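You operate a simulated robot arm through the tools that you are given. There is no shell and no other tool. Be economical: measure what you need, move in short steps, check, and stop when the job is done.

The job below is to be done with a simulated robot arm. You get a single attempt, and the scene is never put back.

## Task
Test the damp of the seated cube and stand the matching white block on the blue tag pad.
Fine: the cube on the pale square seat; the probe's plug goes in and the meter on, and both stay so; put the probe back. Set down upright: red probe.

Only the result counts: the job must be done as asked and must still hold three seconds after the hand-in. Knocking over, shifting, dropping, spilling or breaking anything else fails it.

## Robot
A 7-joint arm with a two-finger parallel gripper, fixed in place. Base frame: the origin is at the foot of the arm, x ahead of it, y to its left, z up; the work surface is at about z = 850. Lengths are in mm, angles in degrees, forces in N, time in s.
Its first joint turns from -149.0 to 149.0 degrees. Payload 3.43 kg.
The TCP is the grasp point between the finger pads, 30 mm short of the fingertips. In the tool frame z runs along the fingers and y along their closing line. The gripper opens to 94 mm. The fingers are 28 mm wide and 10 mm thick; the gripper's body (50 by 96 mm) begins 55 mm behind the TCP.
Orientation is that of the tool frame in the base frame, as a unit quaternion [x, y, z, w]. With the fingers straight down and closing along the base's y, the tool's x points along the base's -x, its y along +y and its z along -z.

## Interface
- The arm moves only by the tool send_rows. Its argument "steps" is a list of rows, each an object (a shift or turn left out is 0, a gripper value left out holds the last) with "delta_pos": the shift along the tool's x, y, z in units of 20 mm (1.0 is 20 mm), a list of three; "rotation": the turn, a rotation vector about the tool's x, y, z in units of 4 degrees (1.0 is 4 degrees), a list of three; "hand": the finger opening in mm, from 0 to 94. In form: [{"delta_pos": [x, y, z], "rotation": [ax, ay, az], "hand": hand}, ...]. A call has 1 to 20 rows; each row shifts and turns the commanded pose from where the row before left it, along the tool's axes as they then stand. A call with a number of a shift or a turn outside -1 to 1 is refused whole. A row lasts 0.2 s, in which the tool goes at most 50 mm and 8.6 degrees; a call with a longer step from one row to the next is refused whole, and so is a gripper value outside its range. Where a pose cannot be reached the arm comes as near as it can. A force on the tool above 40 N (or 10 N above the force at the start of the call, whichever is more), or a blocked arm, ends the call early, and 0.2 s more pass. The fingers move at their own pace (about 45 mm/s each) and stop on an object; they squeeze with about 28 N. The grip force told is the motor's: it shows also when the fingers shut on nothing. Time passes only in rows, and 0.2 s behind the last, so rows that do not move let the fingers close. The reply holds the time, the measured pose of the TCP, the force on the tool along the base axes, the opening and the grip force, in the units named above and with some noise, with the torque about the TCP (base axes, N m) and any sound that the robot's microphone picked up.
- Cameras (640 x 400 px; columns grow to the right, rows downward): "scene" is fixed at [396.8, 646.1, 1606.3]; the picture's right is [-0.67, -0.74, 0.00], its down [-0.66, 0.60, -0.46] and it looks along [0.34, -0.31, -0.89] (base axes); focal length 317 px, centre (320, 200). "wrist" rides on the gripper at [76, 14, -102] in the tool frame; the picture's right is [-0.18, 0.98, 0.00], its down [-0.75, -0.14, -0.64] and it looks along [-0.63, -0.12, 0.77] (tool axes); focal length 243 px, centre (320, 200). There is no depth. A picture from a camera that has moved, and an enlarged one, comes with that camera's place and axes in the base frame and with its lens. The place of the scene camera against the robot may be out by one fixed shift of up to 18 mm in any direction.
- get_image(camera): a new picture of that camera. No time passes.
- close_up(camera, box): a new picture of the part [left, top, right, bottom] of that camera's present view, enlarged. No time passes.
- hand_in(): hands the job in; it is judged then, once.

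Work in short steps. Places have to be worked out from the pictures, the camera data and where the tool is seen: move nearer, look again, correct. Check each grasp and each placing, and mend what went wrong. You have 120 turns and 68 pictures in all, those below and enlarged ones among them. Open the gripper and draw the arm clear of the work before you hand the job in, unless the task says otherwise; then end with one line.

The tools are called after "Call:" as name(argument=value, ...) on one line, values as JSON. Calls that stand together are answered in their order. send_rows: Moves the arm, as the interface text tells. Its arguments: {"type":"object","properties":{"steps":{"type":"array","items":{"type":"object","properties":{"delta_pos":{"type":"array","items":{"type":"number"}},"rotation":{"type":"array","items":{"type":"number"}},"hand":{"type":"number"}}}}},"required":["steps"]} The other tools are called the same way: get_image (camera) takes a picture; close_up (camera, box) takes an enlarged picture of a part of a camera's view; hand_in () hands the job in.

At the start:

```text
time: 0.0
position: [802.4, 574.8, 1144.4]
orientation: [0.0, 1.0, 0.0, -0.001]
contact_force: [0.1, -0.9, 0.5]
wrist_torque: [0.02, -0.05, 0.02]
gripper_width: 94.0
gripper_force: 0.0
```

scene: 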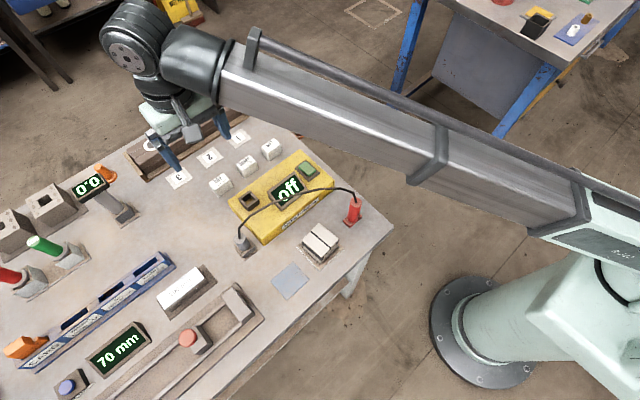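
wrist: 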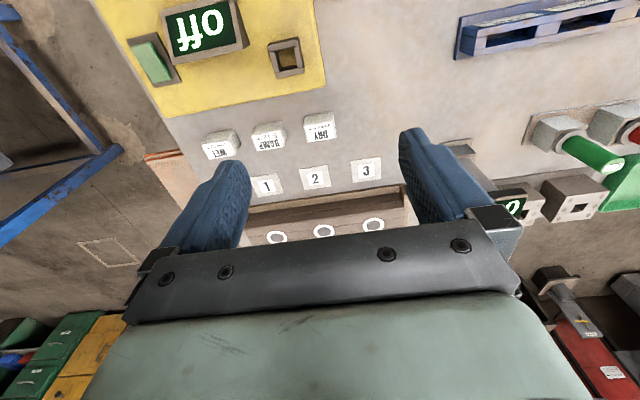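

I'll start by looking closer at the meter area and the cube.

Call:
close_up(camera="scene", box=[200, 120, 400, 310])

Call:
close_up(camera="wrist", box=[100, 0, 400, 250])

```text
2.11 times, centred on (300, 215) of scene
camera zoom: at [396.8, 646.1, 1606.3], right [-0.67, -0.74, 0.0], down [-0.66, 0.6, -0.46], along [0.34, -0.31, -0.89], focal length 667 px, centre (362, 168)
```

zoom: 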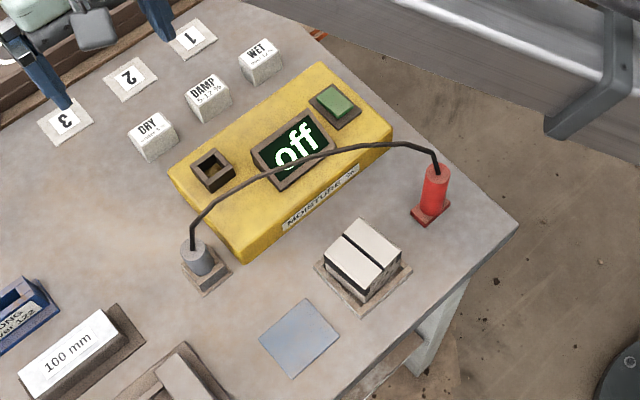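

```text
1.60 times, centred on (250, 125) of wrist
camera zoom: at [726.4, 590.0, 1245.9], right [0.18, 0.98, 0.0], down [0.75, -0.14, 0.64], along [0.63, -0.12, -0.77], focal length 388 px, centre (432, 320)
```

zoom: 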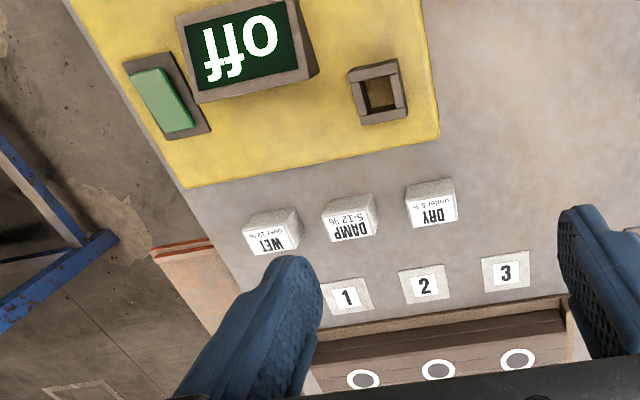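

DRY is under 5 %, DAMP 5–12 %, WET over 12 %. I judge the plug to be near (713,606), the socket near (782,533), the probe near (593,352) and the cube near (584,475). I'll move back toward the plug for a nearer look.

Call:
send_rows(steps=[{"delta_pos": [1, 0, 0.3]}, {"delta_pos": [1, 0, 0.3]}, {"delta_pos": [1, 0, 0.3]}, {"delta_pos": [1, 0, 0.3]}, {"delta_pos": [1, 0, 0.3]}, {"delta_pos": [1, 0, 0.3]}, {"delta_pos": [0, 0, 0]}])

Call:
get_image(camera="wrist")

```text
time: 1.6
position: [683.4, 574.3, 1107.0]
orientation: [0.0, 1.0, 0.0, 0.001]
contact_force: [-0.4, 0.4, 0.1]
wrist_torque: [-0.02, -0.05, 0.01]
gripper_width: 94.0
gripper_force: 0.1
```

```text
63 pictures are left
camera wrist: at [607.0, 588.4, 1208.4], right [0.18, 0.98, 0.0], down [0.75, -0.14, 0.64], along [0.63, -0.12, -0.77], focal length 243 px, centre (320, 200)
```

wrist: 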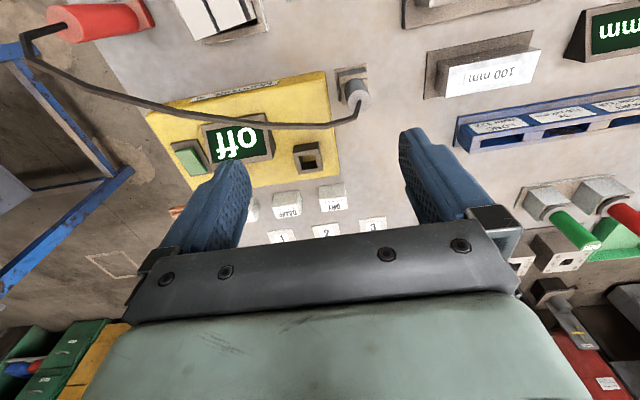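

Call:
close_up(camera="wrist", box=[140, 40, 400, 200])

```text
2.46 times, centred on (270, 120) of wrist
camera zoom: at [607.0, 588.4, 1208.4], right [0.18, 0.98, 0.0], down [0.75, -0.14, 0.64], along [0.63, -0.12, -0.77], focal length 597 px, centre (443, 397)
```

zoom: 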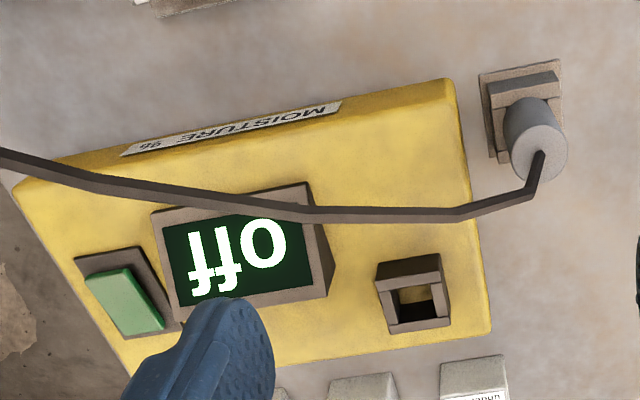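

Plug dock is axis-aligned, centred near (705,615), plug top about z 911; socket near (777,538), top about 906. I move above the plug to refine.

Call:
send_rows(steps=[{"delta_pos": [-0.22, 0.41, 0.9]}, {"delta_pos": [-0.22, 0.41, 0.9]}, {"delta_pos": [-0.22, 0.41, 0.9]}, {"delta_pos": [-0.22, 0.41, 0.9]}, {"delta_pos": [-0.22, 0.41, 0.9]}, {"delta_pos": [0, 0, 0]}])

Call:
get_image(camera="wrist")

```text
time: 3.0
position: [706.1, 615.9, 1018.7]
orientation: [0.0, 1.0, 0.0, 0.0]
contact_force: [-0.3, -0.9, 0.8]
wrist_torque: [-0.01, 0.01, 0.03]
gripper_width: 94.0
gripper_force: 0.0
```

```text
61 pictures are left
camera wrist: at [629.0, 630.1, 1119.9], right [0.18, 0.98, 0.0], down [0.75, -0.14, 0.64], along [0.63, -0.12, -0.77], focal length 243 px, centre (320, 200)
```

wrist: 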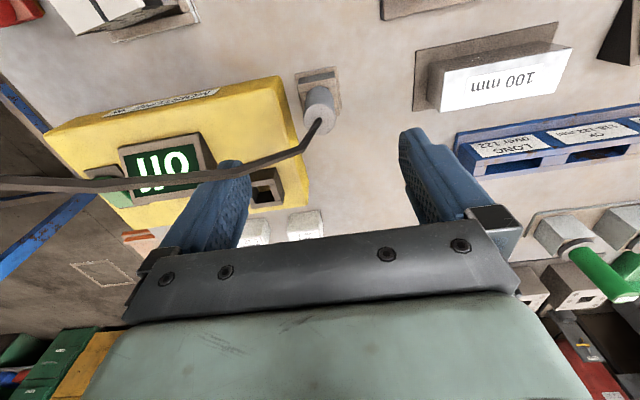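

Call:
close_up(camera="wrist", box=[220, 50, 380, 220])

```text
2.35 times, centred on (300, 135) of wrist
camera zoom: at [629.0, 630.1, 1119.9], right [0.18, 0.98, 0.0], down [0.75, -0.14, 0.64], along [0.63, -0.12, -0.77], focal length 571 px, centre (367, 353)
```

zoom: 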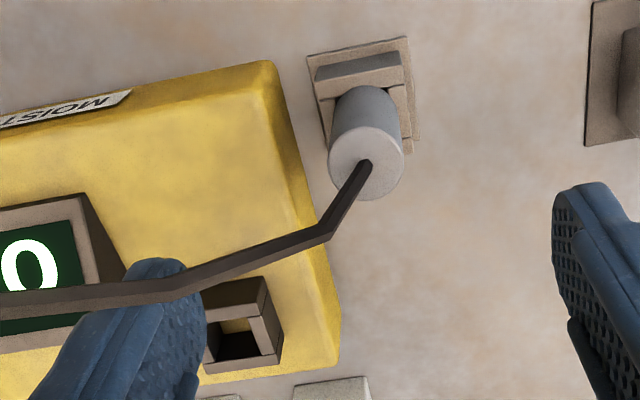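

Plug axis is about (705,615), about 28 mm wide, and the meter box edge is near y 583, so I keep the fingers narrow (50 mm) and high. Lowering to z≈945 first.

Call:
send_rows(steps=[{"delta_pos": [0.05, -0.05, 0.9], "hand": 52}, {"delta_pos": [0, 0, 0.9]}, {"delta_pos": [0, 0, 0.9]}, {"delta_pos": [0, 0, 0.9]}, {"delta_pos": [0, 0, 0]}])

Call:
close_up(camera="wrist", box=[160, 0, 480, 240])

Call:
close_up(camera="scene", box=[200, 170, 320, 280])

```text
time: 4.2
position: [704.2, 617.3, 947.4]
orientation: [0.0, 1.0, 0.0, 0.0]
contact_force: [0.0, -0.2, 0.1]
wrist_torque: [0.04, 0.0, -0.03]
gripper_width: 52.1
gripper_force: 0.2
```

```text
1.67 times, centred on (320, 120) of wrist
camera zoom: at [627.6, 631.3, 1049.4], right [0.18, 0.98, 0.0], down [0.75, -0.14, 0.64], along [0.63, -0.12, -0.77], focal length 404 px, centre (320, 333)
```

zoom: 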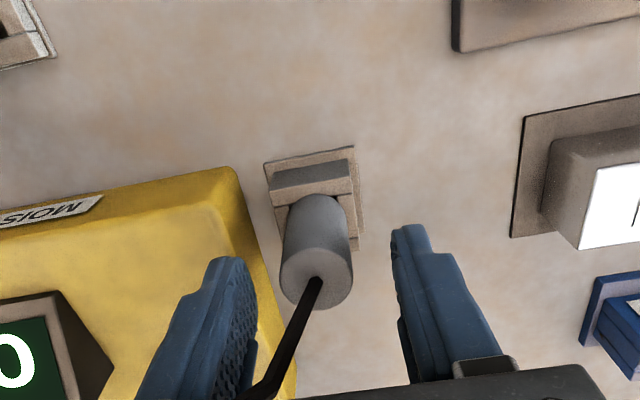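

```text
3.64 times, centred on (260, 225) of scene
camera zoom: at [396.8, 646.1, 1606.3], right [-0.67, -0.74, 0.0], down [-0.66, 0.6, -0.46], along [0.34, -0.31, -0.89], focal length 1152 px, centre (538, 109)
```

zoom: 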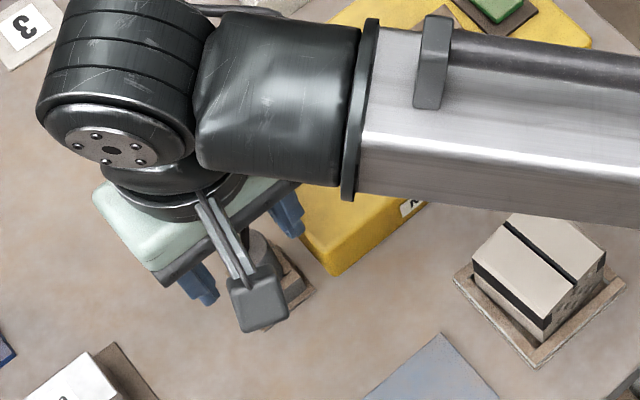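

Plug top is at z≈925 and the tool sits within ~1 mm of its axis. Lower to z≈918 and close.

Call:
send_rows(steps=[{"delta_pos": [-0.04, -0.05, 0.7]}, {"delta_pos": [0, 0, 0.7]}, {"delta_pos": [0, 0, 0]}, {"hand": 20}, {"hand": 20}, {"hand": 20}, {"hand": 20}])

Call:
close_up(camera="wrist", box=[160, 0, 480, 240])

```text
time: 4.8
position: [703.9, 617.3, 930.3]
orientation: [-0.001, 1.0, 0.001, 0.002]
contact_force: [-6.1, 0.0, 20.2]
wrist_torque: [-0.72, 0.37, -0.24]
gripper_width: 51.8
gripper_force: 0.2
stopped in row 2: the force on the tool passed its limit at 60 N (the readings are from after the stop); the commanded pose is now the measured one
```

```text
1.67 times, centred on (320, 120) of wrist
camera zoom: at [627.1, 630.1, 1030.9], right [0.18, 0.98, 0.0], down [0.75, -0.14, 0.64], along [0.63, -0.12, -0.76], focal length 404 px, centre (320, 333)
```

zoom: 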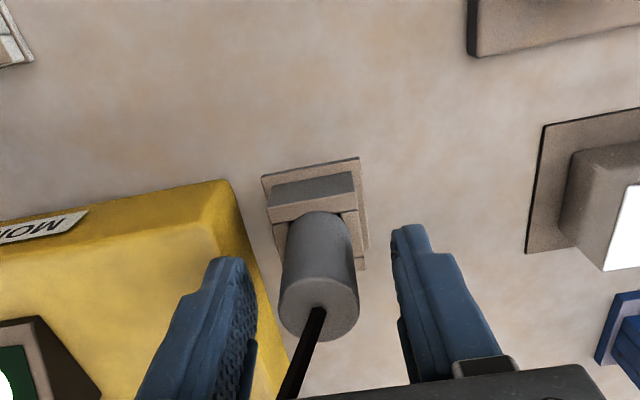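

The left finger touched the edge of the meter box (top ≈ 900). I back up, narrow the fingers to 38 mm and then go down beside the box.

Call:
send_rows(steps=[{"delta_pos": [0, 0, -0.4]}, {"delta_pos": [-0.03, -0.05, 0], "hand": 37}, {"hand": 37}, {"hand": 37}])

Call:
close_up(camera="wrist", box=[160, 0, 480, 240])

```text
time: 5.8
position: [705.7, 614.5, 937.2]
orientation: [0.0, 1.0, 0.001, 0.001]
contact_force: [0.6, 0.1, -0.4]
wrist_torque: [0.01, -0.05, -0.03]
gripper_width: 37.0
gripper_force: 0.0
```

```text
1.67 times, centred on (320, 120) of wrist
camera zoom: at [628.9, 628.5, 1036.9], right [0.18, 0.98, 0.0], down [0.75, -0.14, 0.64], along [0.63, -0.12, -0.76], focal length 404 px, centre (320, 333)
```

zoom: 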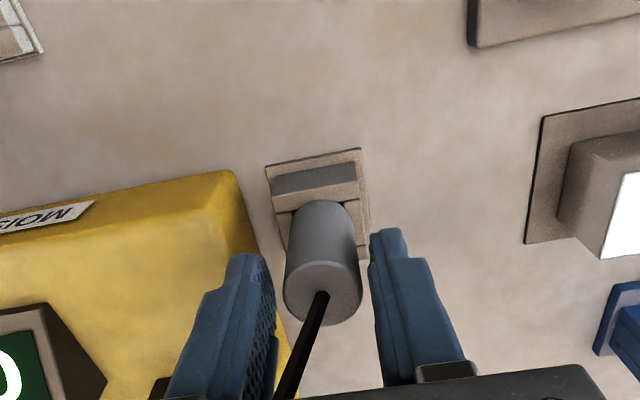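

Plug axis reads (704,616); shift 1.5 mm in y, descend to z≈920 and grip.

Call:
send_rows(steps=[{"delta_pos": [0.04, 0.07, 0.2]}, {"delta_pos": [0, 0, 0.35]}, {"delta_pos": [0, 0, 0.35]}, {"delta_pos": [0, 0, 0]}, {"hand": 15}, {"hand": 15}, {"hand": 15}, {"hand": 15}])

Call:
close_up(camera="wrist", box=[160, 0, 480, 240])

```text
time: 7.6
position: [705.5, 616.3, 919.1]
orientation: [0.0, 1.0, 0.001, 0.002]
contact_force: [0.9, -1.5, 1.7]
wrist_torque: [-0.04, -0.05, -0.01]
gripper_width: 25.6
gripper_force: 28.0
```

```text
1.67 times, centred on (320, 120) of wrist
camera zoom: at [629.3, 630.8, 1018.7], right [0.18, 0.98, 0.0], down [0.75, -0.14, 0.64], along [0.63, -0.12, -0.76], focal length 404 px, centre (320, 333)
```

zoom: 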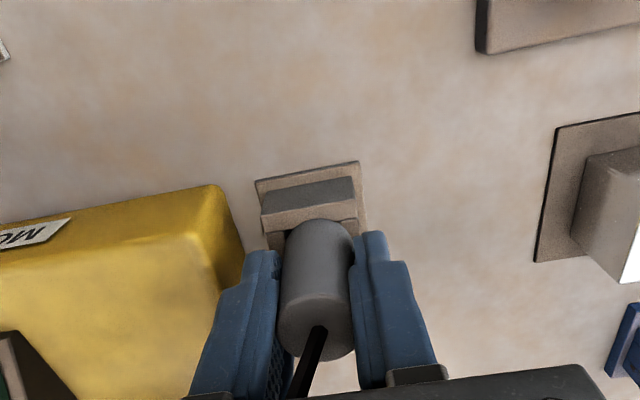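

Gripped (25.6 mm). Lift straight up about 120 mm and look at the plug's underside and at the socket.

Call:
send_rows(steps=[{"delta_pos": [0, 0, -0.4]}, {"delta_pos": [0, 0, -0.6]}, {"delta_pos": [0, 0, -1]}, {"delta_pos": [0, 0, -1]}, {"delta_pos": [0, 0, -1]}, {"delta_pos": [0, 0, -1]}, {"delta_pos": [0, 0, -1]}, {"delta_pos": [0, 0, 0]}])

Call:
get_image(camera="wrist")

Call:
close_up(camera="scene", box=[160, 120, 380, 290])

```text
time: 9.4
position: [702.7, 619.1, 1037.9]
orientation: [-0.001, 1.0, 0.001, 0.002]
contact_force: [0.3, -0.1, -0.2]
wrist_torque: [0.01, 0.01, 0.0]
gripper_width: 25.3
gripper_force: 28.2
```

```text
54 pictures are left
camera wrist: at [626.7, 632.7, 1138.5], right [0.18, 0.98, 0.0], down [0.75, -0.14, 0.64], along [0.63, -0.12, -0.76], focal length 243 px, centre (320, 200)
```

wrist: 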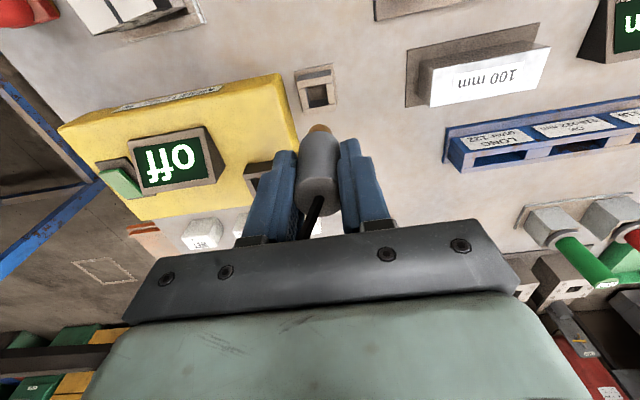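

```text
2.35 times, centred on (270, 205) of scene
camera zoom: at [396.8, 646.1, 1606.3], right [-0.67, -0.74, 0.0], down [-0.66, 0.6, -0.46], along [0.34, -0.31, -0.89], focal length 745 px, centre (438, 188)
```

zoom: 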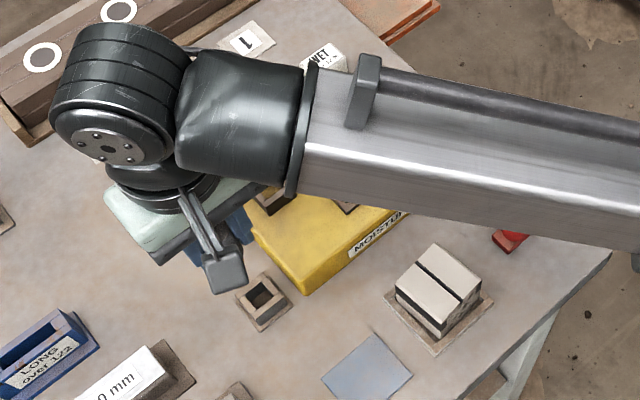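

Call:
close_up(camera="wrist", box=[200, 50, 380, 230])

```text
2.22 times, centred on (290, 140) of wrist
camera zoom: at [626.7, 632.7, 1138.5], right [0.18, 0.98, 0.0], down [0.75, -0.14, 0.64], along [0.63, -0.12, -0.76], focal length 539 px, centre (387, 333)
```

zoom: 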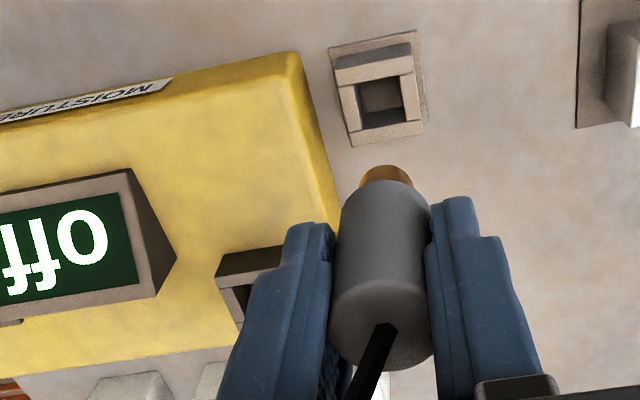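

Plug is out (gold tip). I need a more vertical look at the socket, so I move so that the camera stands nearly over it with the plug kept high.

Call:
send_rows(steps=[{"delta_pos": [-1, -0.8, -0.2]}, {"delta_pos": [-1, -0.8, -0.2]}, {"delta_pos": [-1, -0.8, -0.2]}, {"delta_pos": [-1, -0.8, 0]}, {"delta_pos": [-1, -0.8, 0]}, {"delta_pos": [0, 0, 0]}, {"delta_pos": [0, 0, 0]}])

Call:
close_up(camera="wrist", box=[180, 0, 440, 180])

```text
time: 11.0
position: [804.2, 536.3, 1048.1]
orientation: [-0.001, 1.0, 0.001, 0.001]
contact_force: [-0.5, 0.1, -1.1]
wrist_torque: [-0.02, 0.0, 0.02]
gripper_width: 25.8
gripper_force: 27.9
```

```text
2.22 times, centred on (310, 90) of wrist
camera zoom: at [727.8, 550.5, 1149.9], right [0.18, 0.98, 0.0], down [0.75, -0.14, 0.64], along [0.63, -0.12, -0.76], focal length 539 px, centre (342, 444)
```

zoom: 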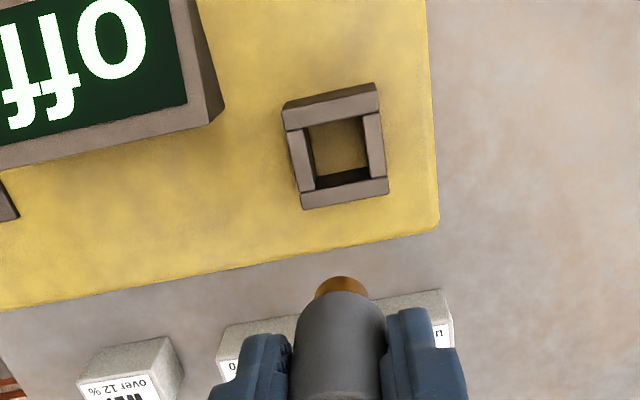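

Socket rim centre computes to (-31, +4) from the tool, rim about z 920. Move over it and down to leave the tip ~15 mm above the rim, then look.

Call:
send_rows(steps=[{"delta_pos": [0.8, 0.1, 0]}, {"delta_pos": [0.75, 0.11, 0]}, {"delta_pos": [0, 0, 0.8]}, {"delta_pos": [0, 0, 0.8]}, {"delta_pos": [0, 0, 0.6]}, {"delta_pos": [0, 0, 0]}])

Call:
close_up(camera="wrist", box=[220, 50, 400, 200])

Call:
close_up(camera="scene", box=[190, 130, 340, 240])

```text
time: 12.4
position: [772.4, 540.2, 1005.5]
orientation: [0.0, 1.0, 0.001, 0.002]
contact_force: [-0.5, -0.1, -0.7]
wrist_torque: [0.01, 0.02, -0.02]
gripper_width: 25.7
gripper_force: 28.2
```

```text
2.67 times, centred on (310, 125) of wrist
camera zoom: at [696.0, 554.7, 1106.6], right [0.18, 0.98, 0.0], down [0.75, -0.14, 0.64], along [0.63, -0.12, -0.76], focal length 647 px, centre (347, 400)
```

zoom: 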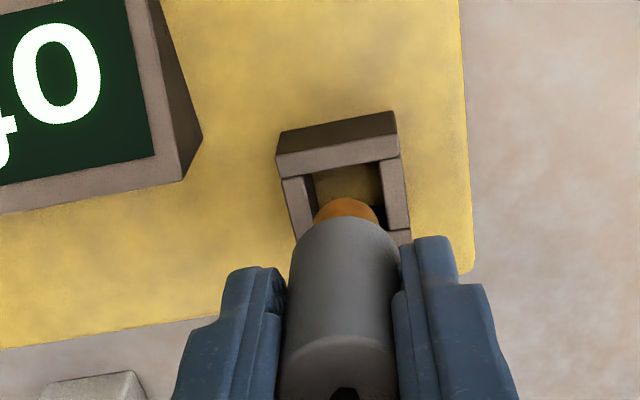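

```text
3.64 times, centred on (265, 185) of scene
camera zoom: at [396.8, 646.1, 1606.3], right [-0.67, -0.74, 0.0], down [-0.66, 0.6, -0.46], along [0.34, -0.31, -0.89], focal length 1152 px, centre (520, 254)
```

zoom: 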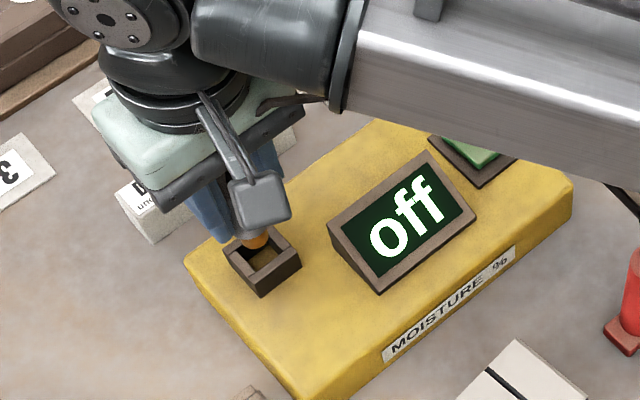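

Alignment looks good in both views. Descend in small steps and watch the force.

Call:
send_rows(steps=[{"delta_pos": [0, 0, 0.4]}, {"delta_pos": [0, 0, 0.4]}, {"delta_pos": [0, 0, 0.4]}, {"delta_pos": [0, 0, 0]}])

Call:
close_up(camera="wrist", box=[220, 50, 400, 200])

```text
time: 13.4
position: [772.0, 539.3, 982.6]
orientation: [0.001, 1.0, 0.001, 0.002]
contact_force: [-0.5, -0.1, 3.2]
wrist_torque: [-0.04, 0.06, 0.02]
gripper_width: 25.5
gripper_force: 27.6
```

```text
2.67 times, centred on (310, 125) of wrist
camera zoom: at [695.8, 554.7, 1082.8], right [0.18, 0.98, 0.0], down [0.75, -0.14, 0.64], along [0.63, -0.12, -0.76], focal length 647 px, centre (347, 400)
```

zoom: 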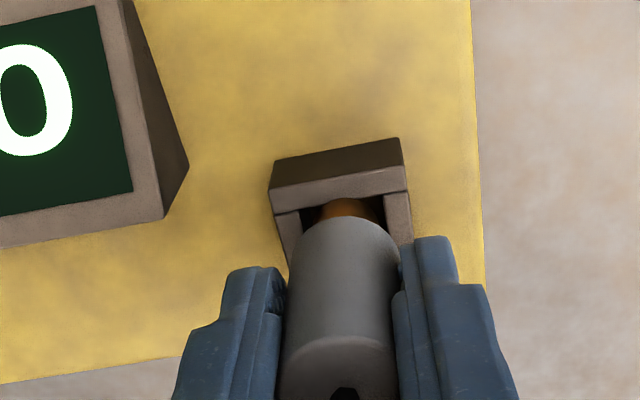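

Tip is entering. Continue down.

Call:
send_rows(steps=[{"delta_pos": [0, 0, 0.3]}, {"delta_pos": [0, 0, 0.3]}, {"delta_pos": [0, 0, 0.3]}, {"delta_pos": [0, 0, 0.3]}, {"delta_pos": [0, 0, 0]}])

Call:
close_up(camera="wrist", box=[220, 50, 400, 200])

```text
time: 13.9
position: [773.2, 538.9, 981.3]
orientation: [0.001, 1.0, 0.002, 0.003]
contact_force: [-3.3, -4.0, 15.1]
wrist_torque: [-0.14, 0.33, 0.03]
gripper_width: 25.7
gripper_force: 28.6
stopped in row 2: the force on the tool passed its limit at 42 N (the readings are from after the stop); the commanded pose is now the measured one
```

```text
2.67 times, centred on (310, 125) of wrist
camera zoom: at [695.9, 554.5, 1081.9], right [0.18, 0.98, 0.0], down [0.75, -0.14, 0.65], along [0.64, -0.12, -0.76], focal length 647 px, centre (347, 400)
```

zoom: 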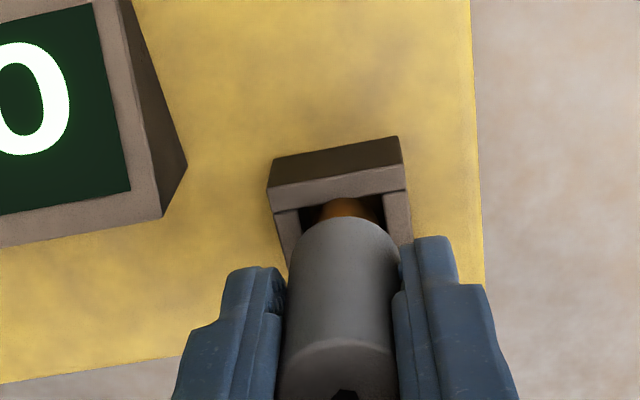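

Blocked; the torque puts the contact at the −x/+y side of the tip. Raise a little, shift +2 mm in x and −2 mm in y, and retry.

Call:
send_rows(steps=[{"delta_pos": [0, 0, -0.3]}, {"delta_pos": [-0.11, -0.09, 0]}, {"delta_pos": [0, 0, 0.15]}, {"delta_pos": [0, 0, 0.2]}, {"delta_pos": [0, 0, 0.2]}, {"delta_pos": [0, 0, 0.2]}, {"delta_pos": [0, 0, 0]}])

Call:
close_up(camera="wrist", box=[220, 50, 400, 200])

```text
time: 15.5
position: [775.1, 538.9, 969.2]
orientation: [-0.001, 1.0, 0.002, 0.003]
contact_force: [-1.2, -0.5, -0.7]
wrist_torque: [-0.03, 0.0, -0.01]
gripper_width: 25.9
gripper_force: 27.8
```

```text
2.67 times, centred on (310, 125) of wrist
camera zoom: at [699.3, 552.7, 1069.8], right [0.18, 0.98, 0.01], down [0.75, -0.14, 0.65], along [0.64, -0.12, -0.76], focal length 647 px, centre (347, 400)
```

zoom: 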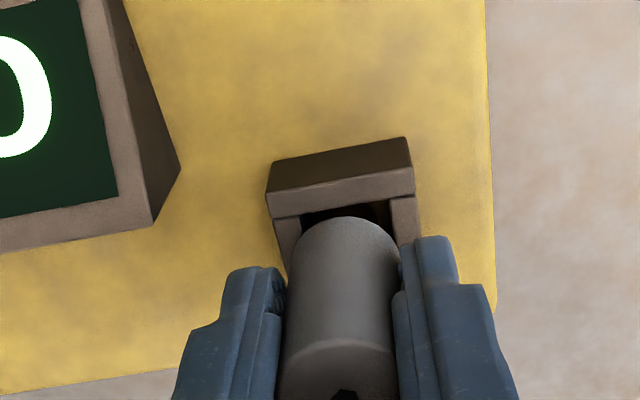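

Now sliding in freely (z 969). Continue until it seats.

Call:
send_rows(steps=[{"delta_pos": [0, 0, 0.2]}, {"delta_pos": [0, 0, 0.2]}, {"delta_pos": [0, 0, 0.2]}, {"delta_pos": [0, 0, 0.2]}, {"delta_pos": [0, 0, 0.2]}, {"delta_pos": [0, 0, 0]}])

Call:
close_up(camera="wrist", box=[220, 50, 400, 200])

```text
time: 16.5
position: [776.0, 538.5, 960.1]
orientation: [0.0, 1.0, 0.003, 0.005]
contact_force: [-3.2, -3.2, 15.4]
wrist_torque: [-0.17, 0.26, 0.0]
gripper_width: 25.6
gripper_force: 28.0
stopped in row 4: the force on the tool passed its limit at 44 N (the readings are from after the stop); the commanded pose is now the measured one
```

```text
2.67 times, centred on (310, 125) of wrist
camera zoom: at [699.1, 553.1, 1061.4], right [0.18, 0.98, 0.01], down [0.75, -0.15, 0.65], along [0.64, -0.11, -0.76], focal length 647 px, centre (347, 400)
```

zoom: 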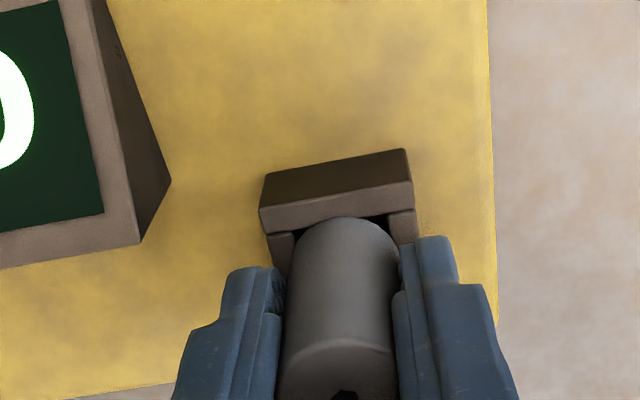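

Stopped at z 960, the same plug height over the rim as in the dock, so it appears seated. Open a little and lift away.

Call:
send_rows(steps=[{"hand": 40}, {"hand": 40}, {"hand": 40}, {"delta_pos": [0, 0, -0.5]}, {"delta_pos": [0, 0, -1]}, {"delta_pos": [0, 0, -1]}, {"delta_pos": [0, 0, -1]}, {"delta_pos": [0, 0, -1]}, {"delta_pos": [0, 0, -1]}, {"delta_pos": [0, 0, 0]}])

Call:
get_image(camera="wrist")

Call:
get_image(camera="scene")

```text
time: 18.7
position: [776.0, 540.7, 1070.1]
orientation: [0.0, 1.0, 0.004, 0.004]
contact_force: [0.4, 1.4, 0.0]
wrist_torque: [0.03, -0.04, -0.01]
gripper_width: 40.1
gripper_force: 0.1
```

```text
44 pictures are left
camera wrist: at [698.1, 554.5, 1171.1], right [0.18, 0.98, 0.01], down [0.75, -0.15, 0.65], along [0.64, -0.11, -0.76], focal length 243 px, centre (320, 200)
```

wrist: 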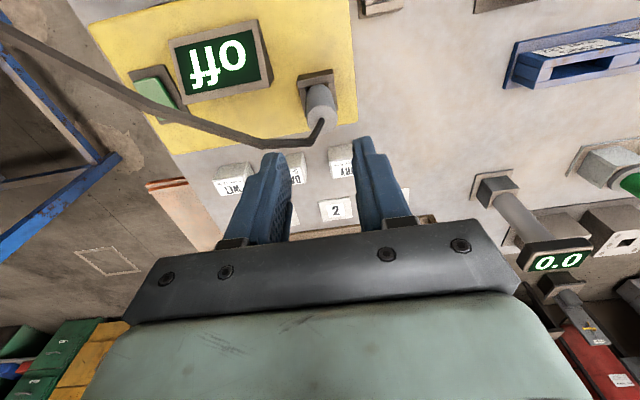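

```text
43 pictures are left
```

scene: 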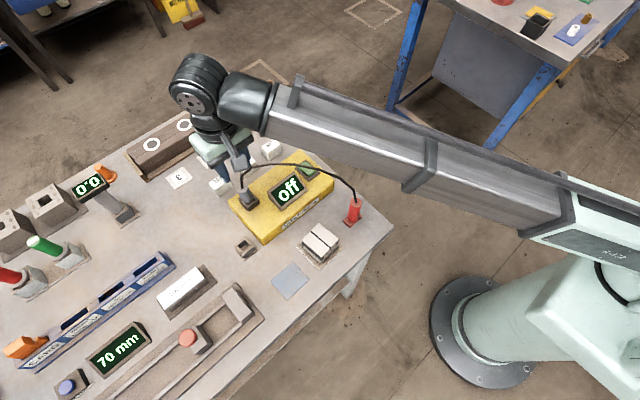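

The plug stands in the socket. Next the green button; I go toward it with the fingers closed and look.

Call:
send_rows(steps=[{"delta_pos": [0, -1, 0], "hand": 0}, {"delta_pos": [0, -1, 0]}, {"delta_pos": [0, -1, 0]}, {"delta_pos": [0, -1, 0]}, {"delta_pos": [0, -1, 0]}, {"delta_pos": [0, -1, 0]}, {"delta_pos": [0, -1, 0]}, {"delta_pos": [0, -1, 0]}, {"delta_pos": [0, 0, 0]}])

Call:
close_up(camera="wrist", box=[200, 0, 440, 180])

```text
time: 20.7
position: [777.4, 379.9, 1070.0]
orientation: [0.0, 1.0, 0.004, 0.004]
contact_force: [-0.2, -0.3, -0.2]
wrist_torque: [0.03, 0.03, 0.0]
gripper_width: 0.1
gripper_force: 28.1
```

```text
2.22 times, centred on (320, 90) of wrist
camera zoom: at [700.4, 393.4, 1170.1], right [0.18, 0.98, 0.01], down [0.75, -0.15, 0.65], along [0.64, -0.11, -0.76], focal length 539 px, centre (320, 444)
```

zoom: 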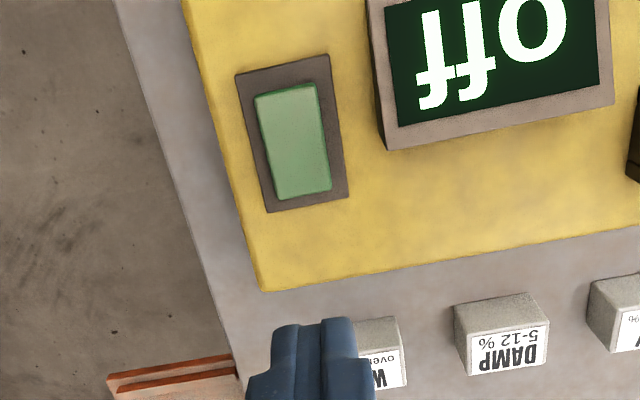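

Button centre is about (-28,-5) from the tool. Move over it and come down to just above.

Call:
send_rows(steps=[{"delta_pos": [0.7, -0.12, 0]}, {"delta_pos": [0.7, -0.12, 0.5]}, {"delta_pos": [0, 0, 1]}, {"delta_pos": [0, 0, 1]}, {"delta_pos": [0, 0, 1]}, {"delta_pos": [0, 0, 1]}, {"delta_pos": [0, 0, 1]}, {"delta_pos": [0, 0, 0]}])

Call:
close_up(camera="wrist", box=[200, 0, 440, 180])

```text
time: 22.5
position: [750.6, 376.2, 957.4]
orientation: [0.0, 1.0, 0.004, 0.006]
contact_force: [0.4, 0.4, 0.2]
wrist_torque: [-0.02, 0.01, -0.04]
gripper_width: 0.0
gripper_force: 28.0
```

```text
2.22 times, centred on (320, 90) of wrist
camera zoom: at [673.2, 390.1, 1058.4], right [0.18, 0.98, 0.01], down [0.75, -0.15, 0.65], along [0.64, -0.11, -0.76], focal length 539 px, centre (320, 444)
```

zoom: 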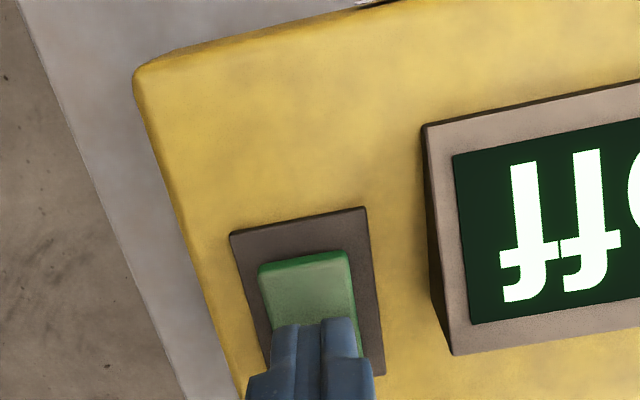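

On target. Press down in small steps until the force or a sound shows the button working.

Call:
send_rows(steps=[{"delta_pos": [0, 0, 0.3]}, {"delta_pos": [0, 0, 0.2]}, {"delta_pos": [0, 0, 0.2]}, {"delta_pos": [0, 0, 0.2]}, {"delta_pos": [0, 0, 0.2]}, {"delta_pos": [0, 0, 0]}])

Call:
close_up(camera="wrist", box=[200, 0, 440, 180])

```text
time: 23.5
position: [749.6, 375.4, 944.0]
orientation: [-0.001, 1.0, 0.004, 0.005]
contact_force: [-5.2, -2.4, 15.6]
wrist_torque: [-0.19, 0.22, -0.04]
gripper_width: 0.1
gripper_force: 27.7
heard: click
stopped in row 5: the force on the tool passed its limit at 49 N (the readings are from after the stop); the commanded pose is now the measured one
```

```text
2.22 times, centred on (320, 90) of wrist
camera zoom: at [672.1, 389.4, 1044.4], right [0.18, 0.98, 0.01], down [0.75, -0.15, 0.65], along [0.64, -0.11, -0.76], focal length 539 px, centre (320, 444)
```

zoom: 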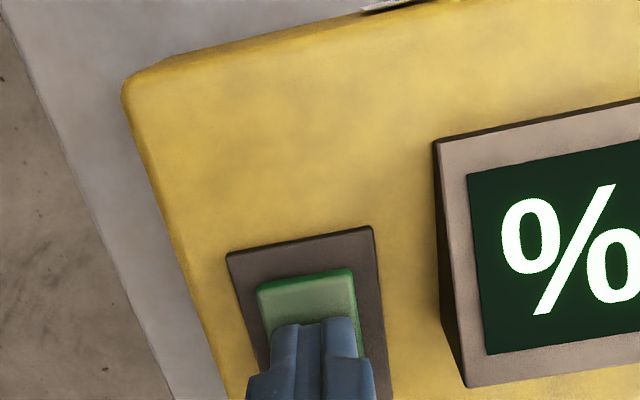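

The meter clicked on ("%"). Lift straight off and go look at the probe and cube.

Call:
send_rows(steps=[{"delta_pos": [0, 0, -0.5]}, {"delta_pos": [0, 0, -1]}, {"delta_pos": [0, 0, -1]}, {"delta_pos": [0, 0, -1]}, {"delta_pos": [0, 0, -1]}, {"delta_pos": [0, 0, -1]}, {"delta_pos": [1, 0, -1], "hand": 94}, {"delta_pos": [1, 0.3, -1]}, {"delta_pos": [1, 0.3, 0]}, {"delta_pos": [1, 0.3, 0]}, {"delta_pos": [1, 0.3, 0]}, {"delta_pos": [0, 0, 0]}])

Call:
get_image(camera="wrist")

Call:
close_up(camera="scene", box=[220, 140, 380, 280])

```text
time: 26.1
position: [646.9, 399.1, 1093.6]
orientation: [0.001, 1.0, 0.003, 0.005]
contact_force: [-0.5, -0.1, -0.4]
wrist_torque: [0.01, 0.0, 0.02]
gripper_width: 94.2
gripper_force: 0.1
```

```text
39 pictures are left
camera wrist: at [570.2, 412.8, 1194.3], right [0.18, 0.98, 0.01], down [0.75, -0.15, 0.65], along [0.64, -0.11, -0.76], focal length 243 px, centre (320, 200)
```

wrist: 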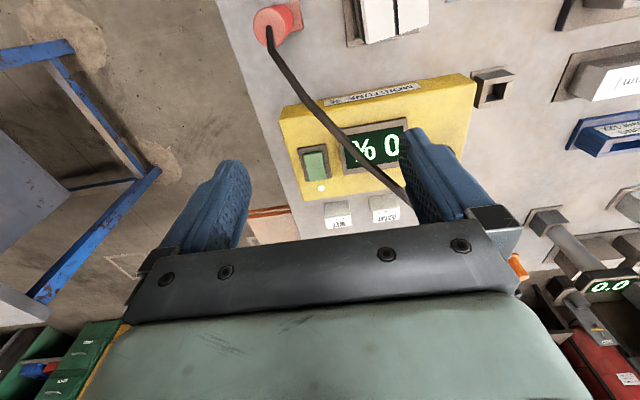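

```text
2.86 times, centred on (300, 210) of scene
camera zoom: at [396.8, 646.1, 1606.3], right [-0.67, -0.74, 0.0], down [-0.66, 0.6, -0.46], along [0.34, -0.31, -0.89], focal length 905 px, centre (377, 171)
```

zoom: 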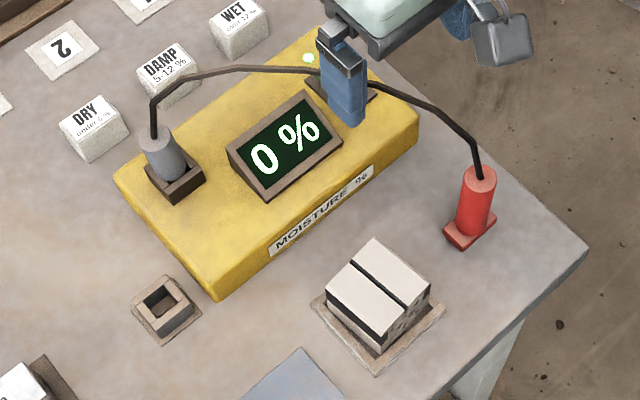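

Meter reads 0 %. Move further back to look at the probe and cube from above.

Call:
send_rows(steps=[{"delta_pos": [1, 0, 0]}, {"delta_pos": [1, 0, 0]}, {"delta_pos": [1, 0, 0]}, {"delta_pos": [0.3, 0, 0]}, {"delta_pos": [0, 0, 0]}])

Call:
get_image(camera="wrist")

```text
time: 27.3
position: [583.3, 398.9, 1090.1]
orientation: [0.0, 1.0, 0.003, 0.007]
contact_force: [0.7, 0.0, 0.4]
wrist_torque: [0.01, 0.02, -0.02]
gripper_width: 94.3
gripper_force: 0.2
```

```text
37 pictures are left
camera wrist: at [504.7, 411.8, 1190.8], right [0.18, 0.98, 0.01], down [0.75, -0.15, 0.65], along [0.64, -0.11, -0.76], focal length 243 px, centre (320, 200)
```

wrist: 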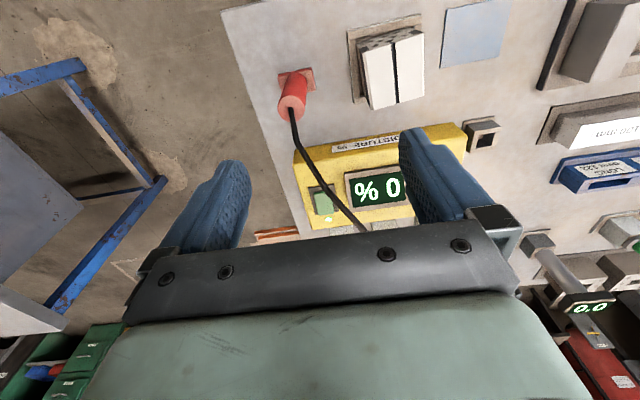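

Call:
close_up(camera="wrist", box=[220, 0, 460, 150])

```text
2.67 times, centred on (340, 75) of wrist
camera zoom: at [504.7, 411.8, 1190.8], right [0.18, 0.98, 0.01], down [0.75, -0.15, 0.65], along [0.64, -0.11, -0.76], focal length 647 px, centre (267, 533)
```

zoom: 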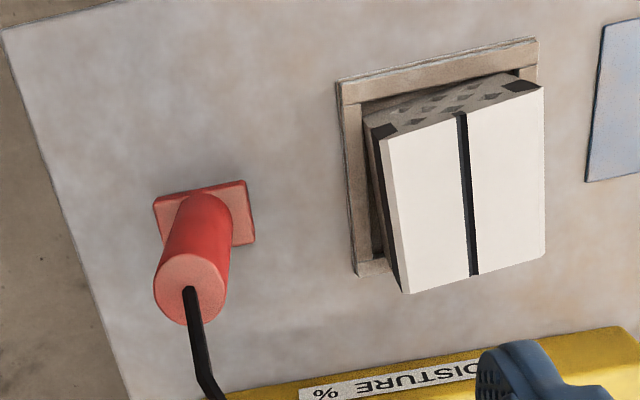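

Probe stands at about (583,371), top z≈950; cube top about z 912 with a narrow slot running roughly along x (about 5° off). I straighten the tool's 0.7° tilt, and go above the probe.

Call:
send_rows(steps=[{"delta_pos": [0, -0.7, 0.5], "rotation": [0.086, 0.17, 0], "hand": 60}, {"delta_pos": [0, -0.7, 1]}, {"delta_pos": [0, 0, 1]}, {"delta_pos": [0, 0, 1]}, {"delta_pos": [0, 0, 1]}, {"delta_pos": [0, 0, 0]}, {"delta_pos": [0, 0, 0]}])

Call:
close_up(camera="wrist", box=[160, 0, 480, 240])

```text
time: 28.9
position: [583.7, 371.2, 1000.4]
orientation: [0.0, 1.0, 0.002, 0.0]
contact_force: [0.1, -0.4, 0.8]
wrist_torque: [-0.04, 0.01, 0.02]
gripper_width: 60.0
gripper_force: 0.1
```

```text
1.67 times, centred on (320, 120) of wrist
camera zoom: at [507.6, 385.6, 1101.8], right [0.18, 0.98, 0.0], down [0.75, -0.14, 0.64], along [0.63, -0.12, -0.77], focal length 404 px, centre (320, 333)
```

zoom: 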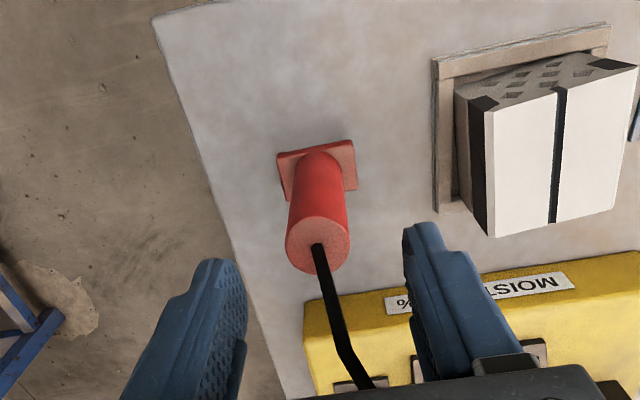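

Probe is (+2.5,−1) mm from the tool axis. Correct, descend to z≈932 and grip.

Call:
send_rows(steps=[{"delta_pos": [-0.12, -0.06, 0.4]}, {"delta_pos": [0, 0, 1]}, {"delta_pos": [0, 0, 1]}, {"delta_pos": [0, 0, 1]}, {"delta_pos": [0, 0, 0]}, {"hand": 15}, {"hand": 15}, {"hand": 15}, {"hand": 15}, {"hand": 15}])

Call:
close_up(camera="wrist", box=[160, 0, 480, 240])

```text
time: 31.1
position: [584.1, 369.8, 931.9]
orientation: [0.0, 1.0, 0.001, 0.0]
contact_force: [-0.1, -0.2, -0.9]
wrist_torque: [-0.02, -0.01, 0.02]
gripper_width: 25.7
gripper_force: 27.8
```

```text
1.67 times, centred on (320, 120) of wrist
camera zoom: at [509.2, 384.2, 1033.7], right [0.18, 0.98, 0.0], down [0.75, -0.14, 0.64], along [0.63, -0.12, -0.77], focal length 404 px, centre (320, 333)
```

zoom: 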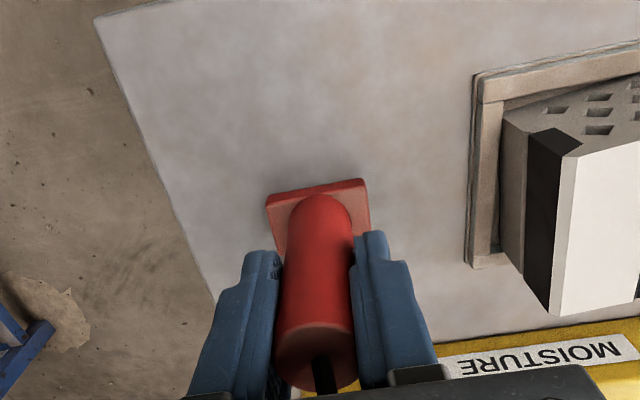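

Gripped. Lift slowly and look at what comes with it.

Call:
send_rows(steps=[{"delta_pos": [0, 0, -0.5]}, {"delta_pos": [0, 0, -1]}, {"delta_pos": [0, 0, -1]}, {"delta_pos": [0, 0, -1]}, {"delta_pos": [0, 0, -1]}, {"delta_pos": [0, 0, -1]}, {"delta_pos": [0, 0, 0]}, {"delta_pos": [0, 0, 0]}])

Call:
close_up(camera="wrist", box=[160, 0, 480, 240])

Call:
close_up(camera="scene", box=[240, 130, 420, 280])

```text
time: 32.9
position: [587.2, 369.6, 1043.3]
orientation: [0.0, 1.0, 0.002, 0.0]
contact_force: [1.0, 0.1, -1.3]
wrist_torque: [-0.01, -0.02, 0.04]
gripper_width: 25.9
gripper_force: 28.3
```

```text
1.67 times, centred on (320, 120) of wrist
camera zoom: at [510.8, 383.9, 1144.1], right [0.18, 0.98, 0.0], down [0.75, -0.14, 0.64], along [0.63, -0.12, -0.77], focal length 404 px, centre (320, 333)
```

zoom: 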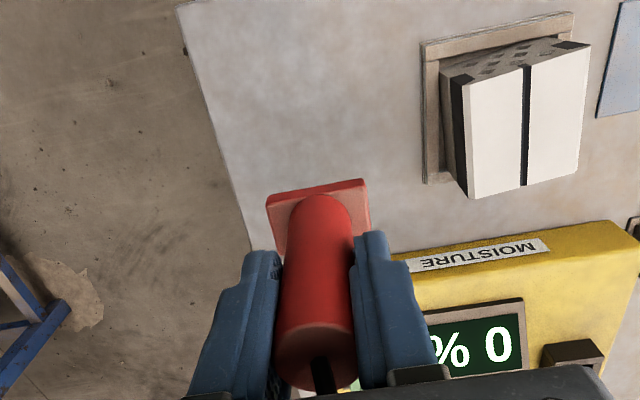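

```text
2.67 times, centred on (330, 205) of scene
camera zoom: at [396.8, 646.1, 1606.3], right [-0.67, -0.74, 0.0], down [-0.66, 0.6, -0.46], along [0.34, -0.31, -0.89], focal length 845 px, centre (293, 187)
```

zoom: 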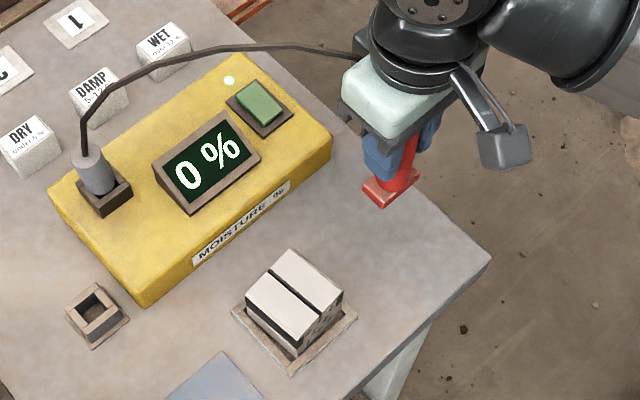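

The foot is part of the probe, so it is a contact probe. Look closely at the cube's faces before touching.

Call:
close_up(camera="wrist", box=[360, 0, 480, 110])

Call:
close_up(camera="scene", box=[295, 215, 350, 270])

```text
3.64 times, centred on (420, 55) of wrist
camera zoom: at [510.8, 383.9, 1144.1], right [0.18, 0.98, 0.0], down [0.75, -0.14, 0.64], along [0.63, -0.12, -0.77], focal length 882 px, centre (-44, 727)
```

zoom: 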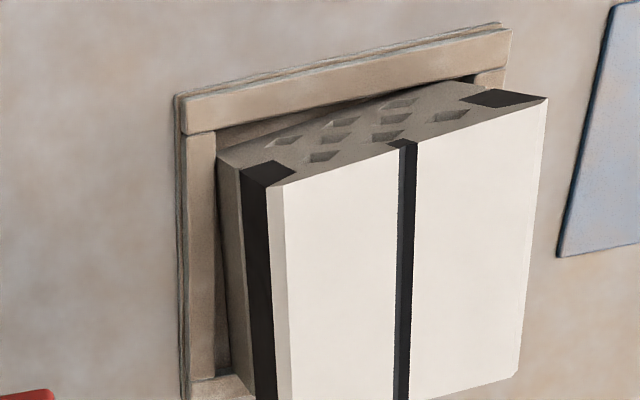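

```text
7.27 times, centred on (322, 242) of scene
camera zoom: at [396.8, 646.1, 1606.3], right [-0.67, -0.74, 0.0], down [-0.66, 0.6, -0.46], along [0.34, -0.31, -0.89], focal length 2304 px, centre (302, -109)
```

zoom: 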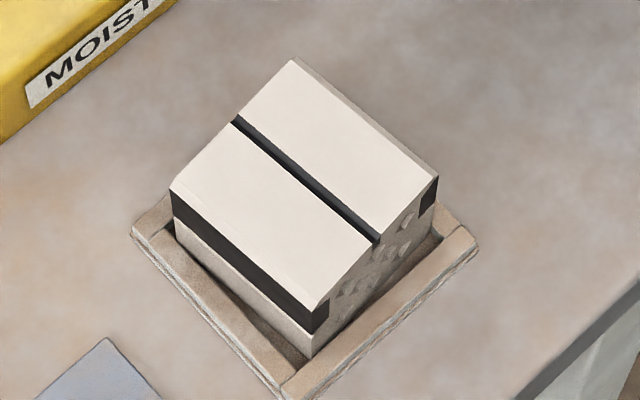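

The cube top is a flat white cap with a slot; the foot (≈82 mm below the TCP) should rest on it. Carry the probe over the cube centre and come down to just above.

Call:
send_rows(steps=[{"delta_pos": [0, 0.8, 0]}, {"delta_pos": [0, 1, 0]}, {"delta_pos": [0, 1, 0]}, {"delta_pos": [0, 1, 0]}, {"delta_pos": [0, 1, 0]}, {"delta_pos": [0, 0.75, 0]}, {"delta_pos": [0, 0, 1]}, {"delta_pos": [0, 0, 0.7]}, {"delta_pos": [0, 0, 0]}])

Call:
close_up(camera="wrist", box=[160, 0, 480, 240])

Call:
close_up(camera="scene", box=[220, 140, 400, 290])

```text
time: 34.9
position: [583.4, 481.6, 1009.0]
orientation: [0.0, 1.0, 0.001, 0.0]
contact_force: [-0.4, 0.2, -1.0]
wrist_torque: [0.0, -0.02, 0.02]
gripper_width: 25.9
gripper_force: 28.1
```

```text
1.67 times, centred on (320, 120) of wrist
camera zoom: at [507.9, 496.4, 1110.3], right [0.18, 0.98, 0.0], down [0.75, -0.14, 0.64], along [0.63, -0.12, -0.77], focal length 404 px, centre (320, 333)
```

zoom: 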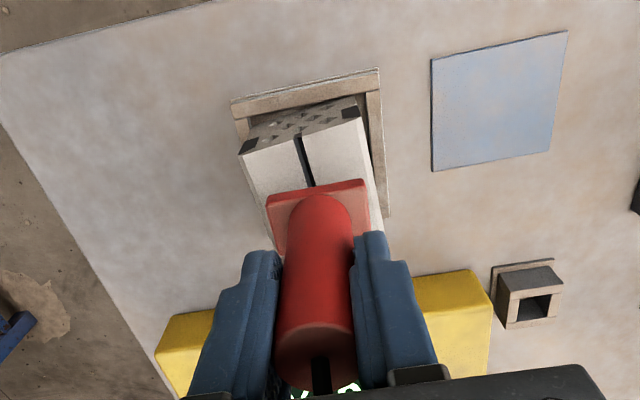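

```text
2.67 times, centred on (310, 215) of scene
camera zoom: at [396.8, 646.1, 1606.3], right [-0.67, -0.74, 0.0], down [-0.66, 0.6, -0.46], along [0.34, -0.31, -0.89], focal length 845 px, centre (347, 160)
```

zoom: 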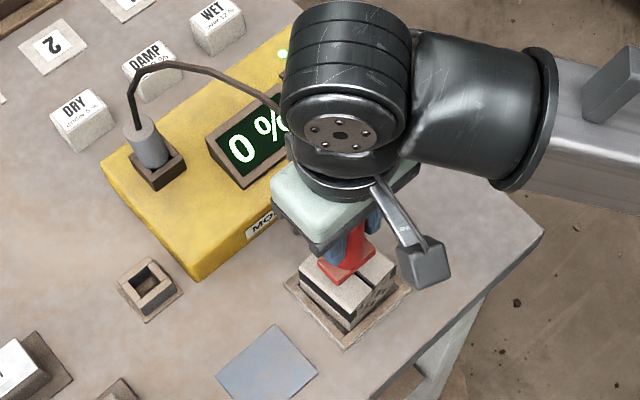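

Foot is centred over the cube. Descend gently onto the top.

Call:
send_rows(steps=[{"delta_pos": [0, 0, 0.25]}, {"delta_pos": [0, 0, 0.1]}, {"delta_pos": [0, 0, 0.1]}, {"delta_pos": [0, 0, 0.1]}, {"delta_pos": [0, 0, 0]}])

Call:
close_up(camera="scene", box=[220, 140, 400, 290])

```text
time: 36.1
position: [584.4, 480.9, 999.7]
orientation: [0.0, 1.0, 0.001, 0.0]
contact_force: [-1.3, 0.0, -1.5]
wrist_torque: [0.01, 0.0, 0.02]
gripper_width: 26.2
gripper_force: 28.2
```

```text
2.67 times, centred on (310, 215) of scene
camera zoom: at [396.8, 646.1, 1606.3], right [-0.67, -0.74, 0.0], down [-0.66, 0.6, -0.46], along [0.34, -0.31, -0.89], focal length 845 px, centre (347, 160)
```

zoom: 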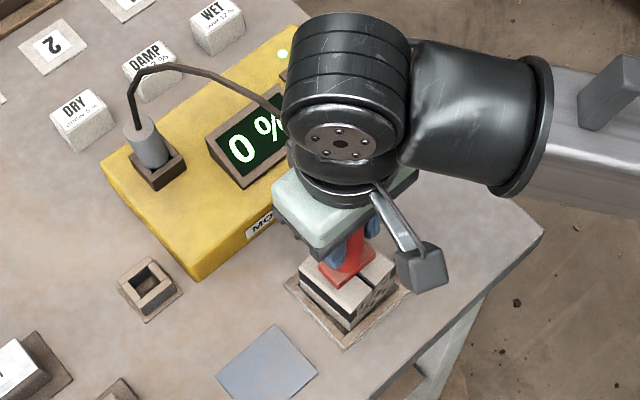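

Call:
send_rows(steps=[{"delta_pos": [0, 0, 0.1]}, {"delta_pos": [0, 0, 0.1]}, {"delta_pos": [0, 0, 0.1]}, {"delta_pos": [0, 0, 0.1]}, {"delta_pos": [0, 0, 0.1]}, {"delta_pos": [0, 0, 0.1]}, {"delta_pos": [0, 0, 0]}])

Call:
close_up(camera="scene", box=[220, 140, 400, 290])

```text
time: 37.7
position: [585.9, 482.2, 987.4]
orientation: [-0.001, 1.0, 0.0, 0.0]
contact_force: [0.0, 3.6, 23.6]
wrist_torque: [0.11, -0.05, 0.0]
gripper_width: 26.1
gripper_force: 28.2
```

```text
2.67 times, centred on (310, 215) of scene
camera zoom: at [396.8, 646.1, 1606.3], right [-0.67, -0.74, 0.0], down [-0.66, 0.6, -0.46], along [0.34, -0.31, -0.89], focal length 845 px, centre (347, 160)
```

zoom: 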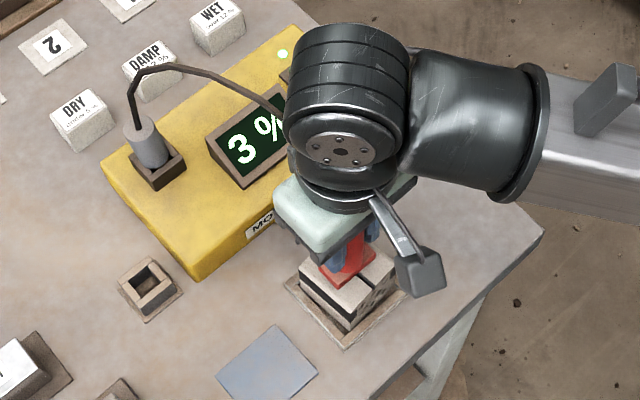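

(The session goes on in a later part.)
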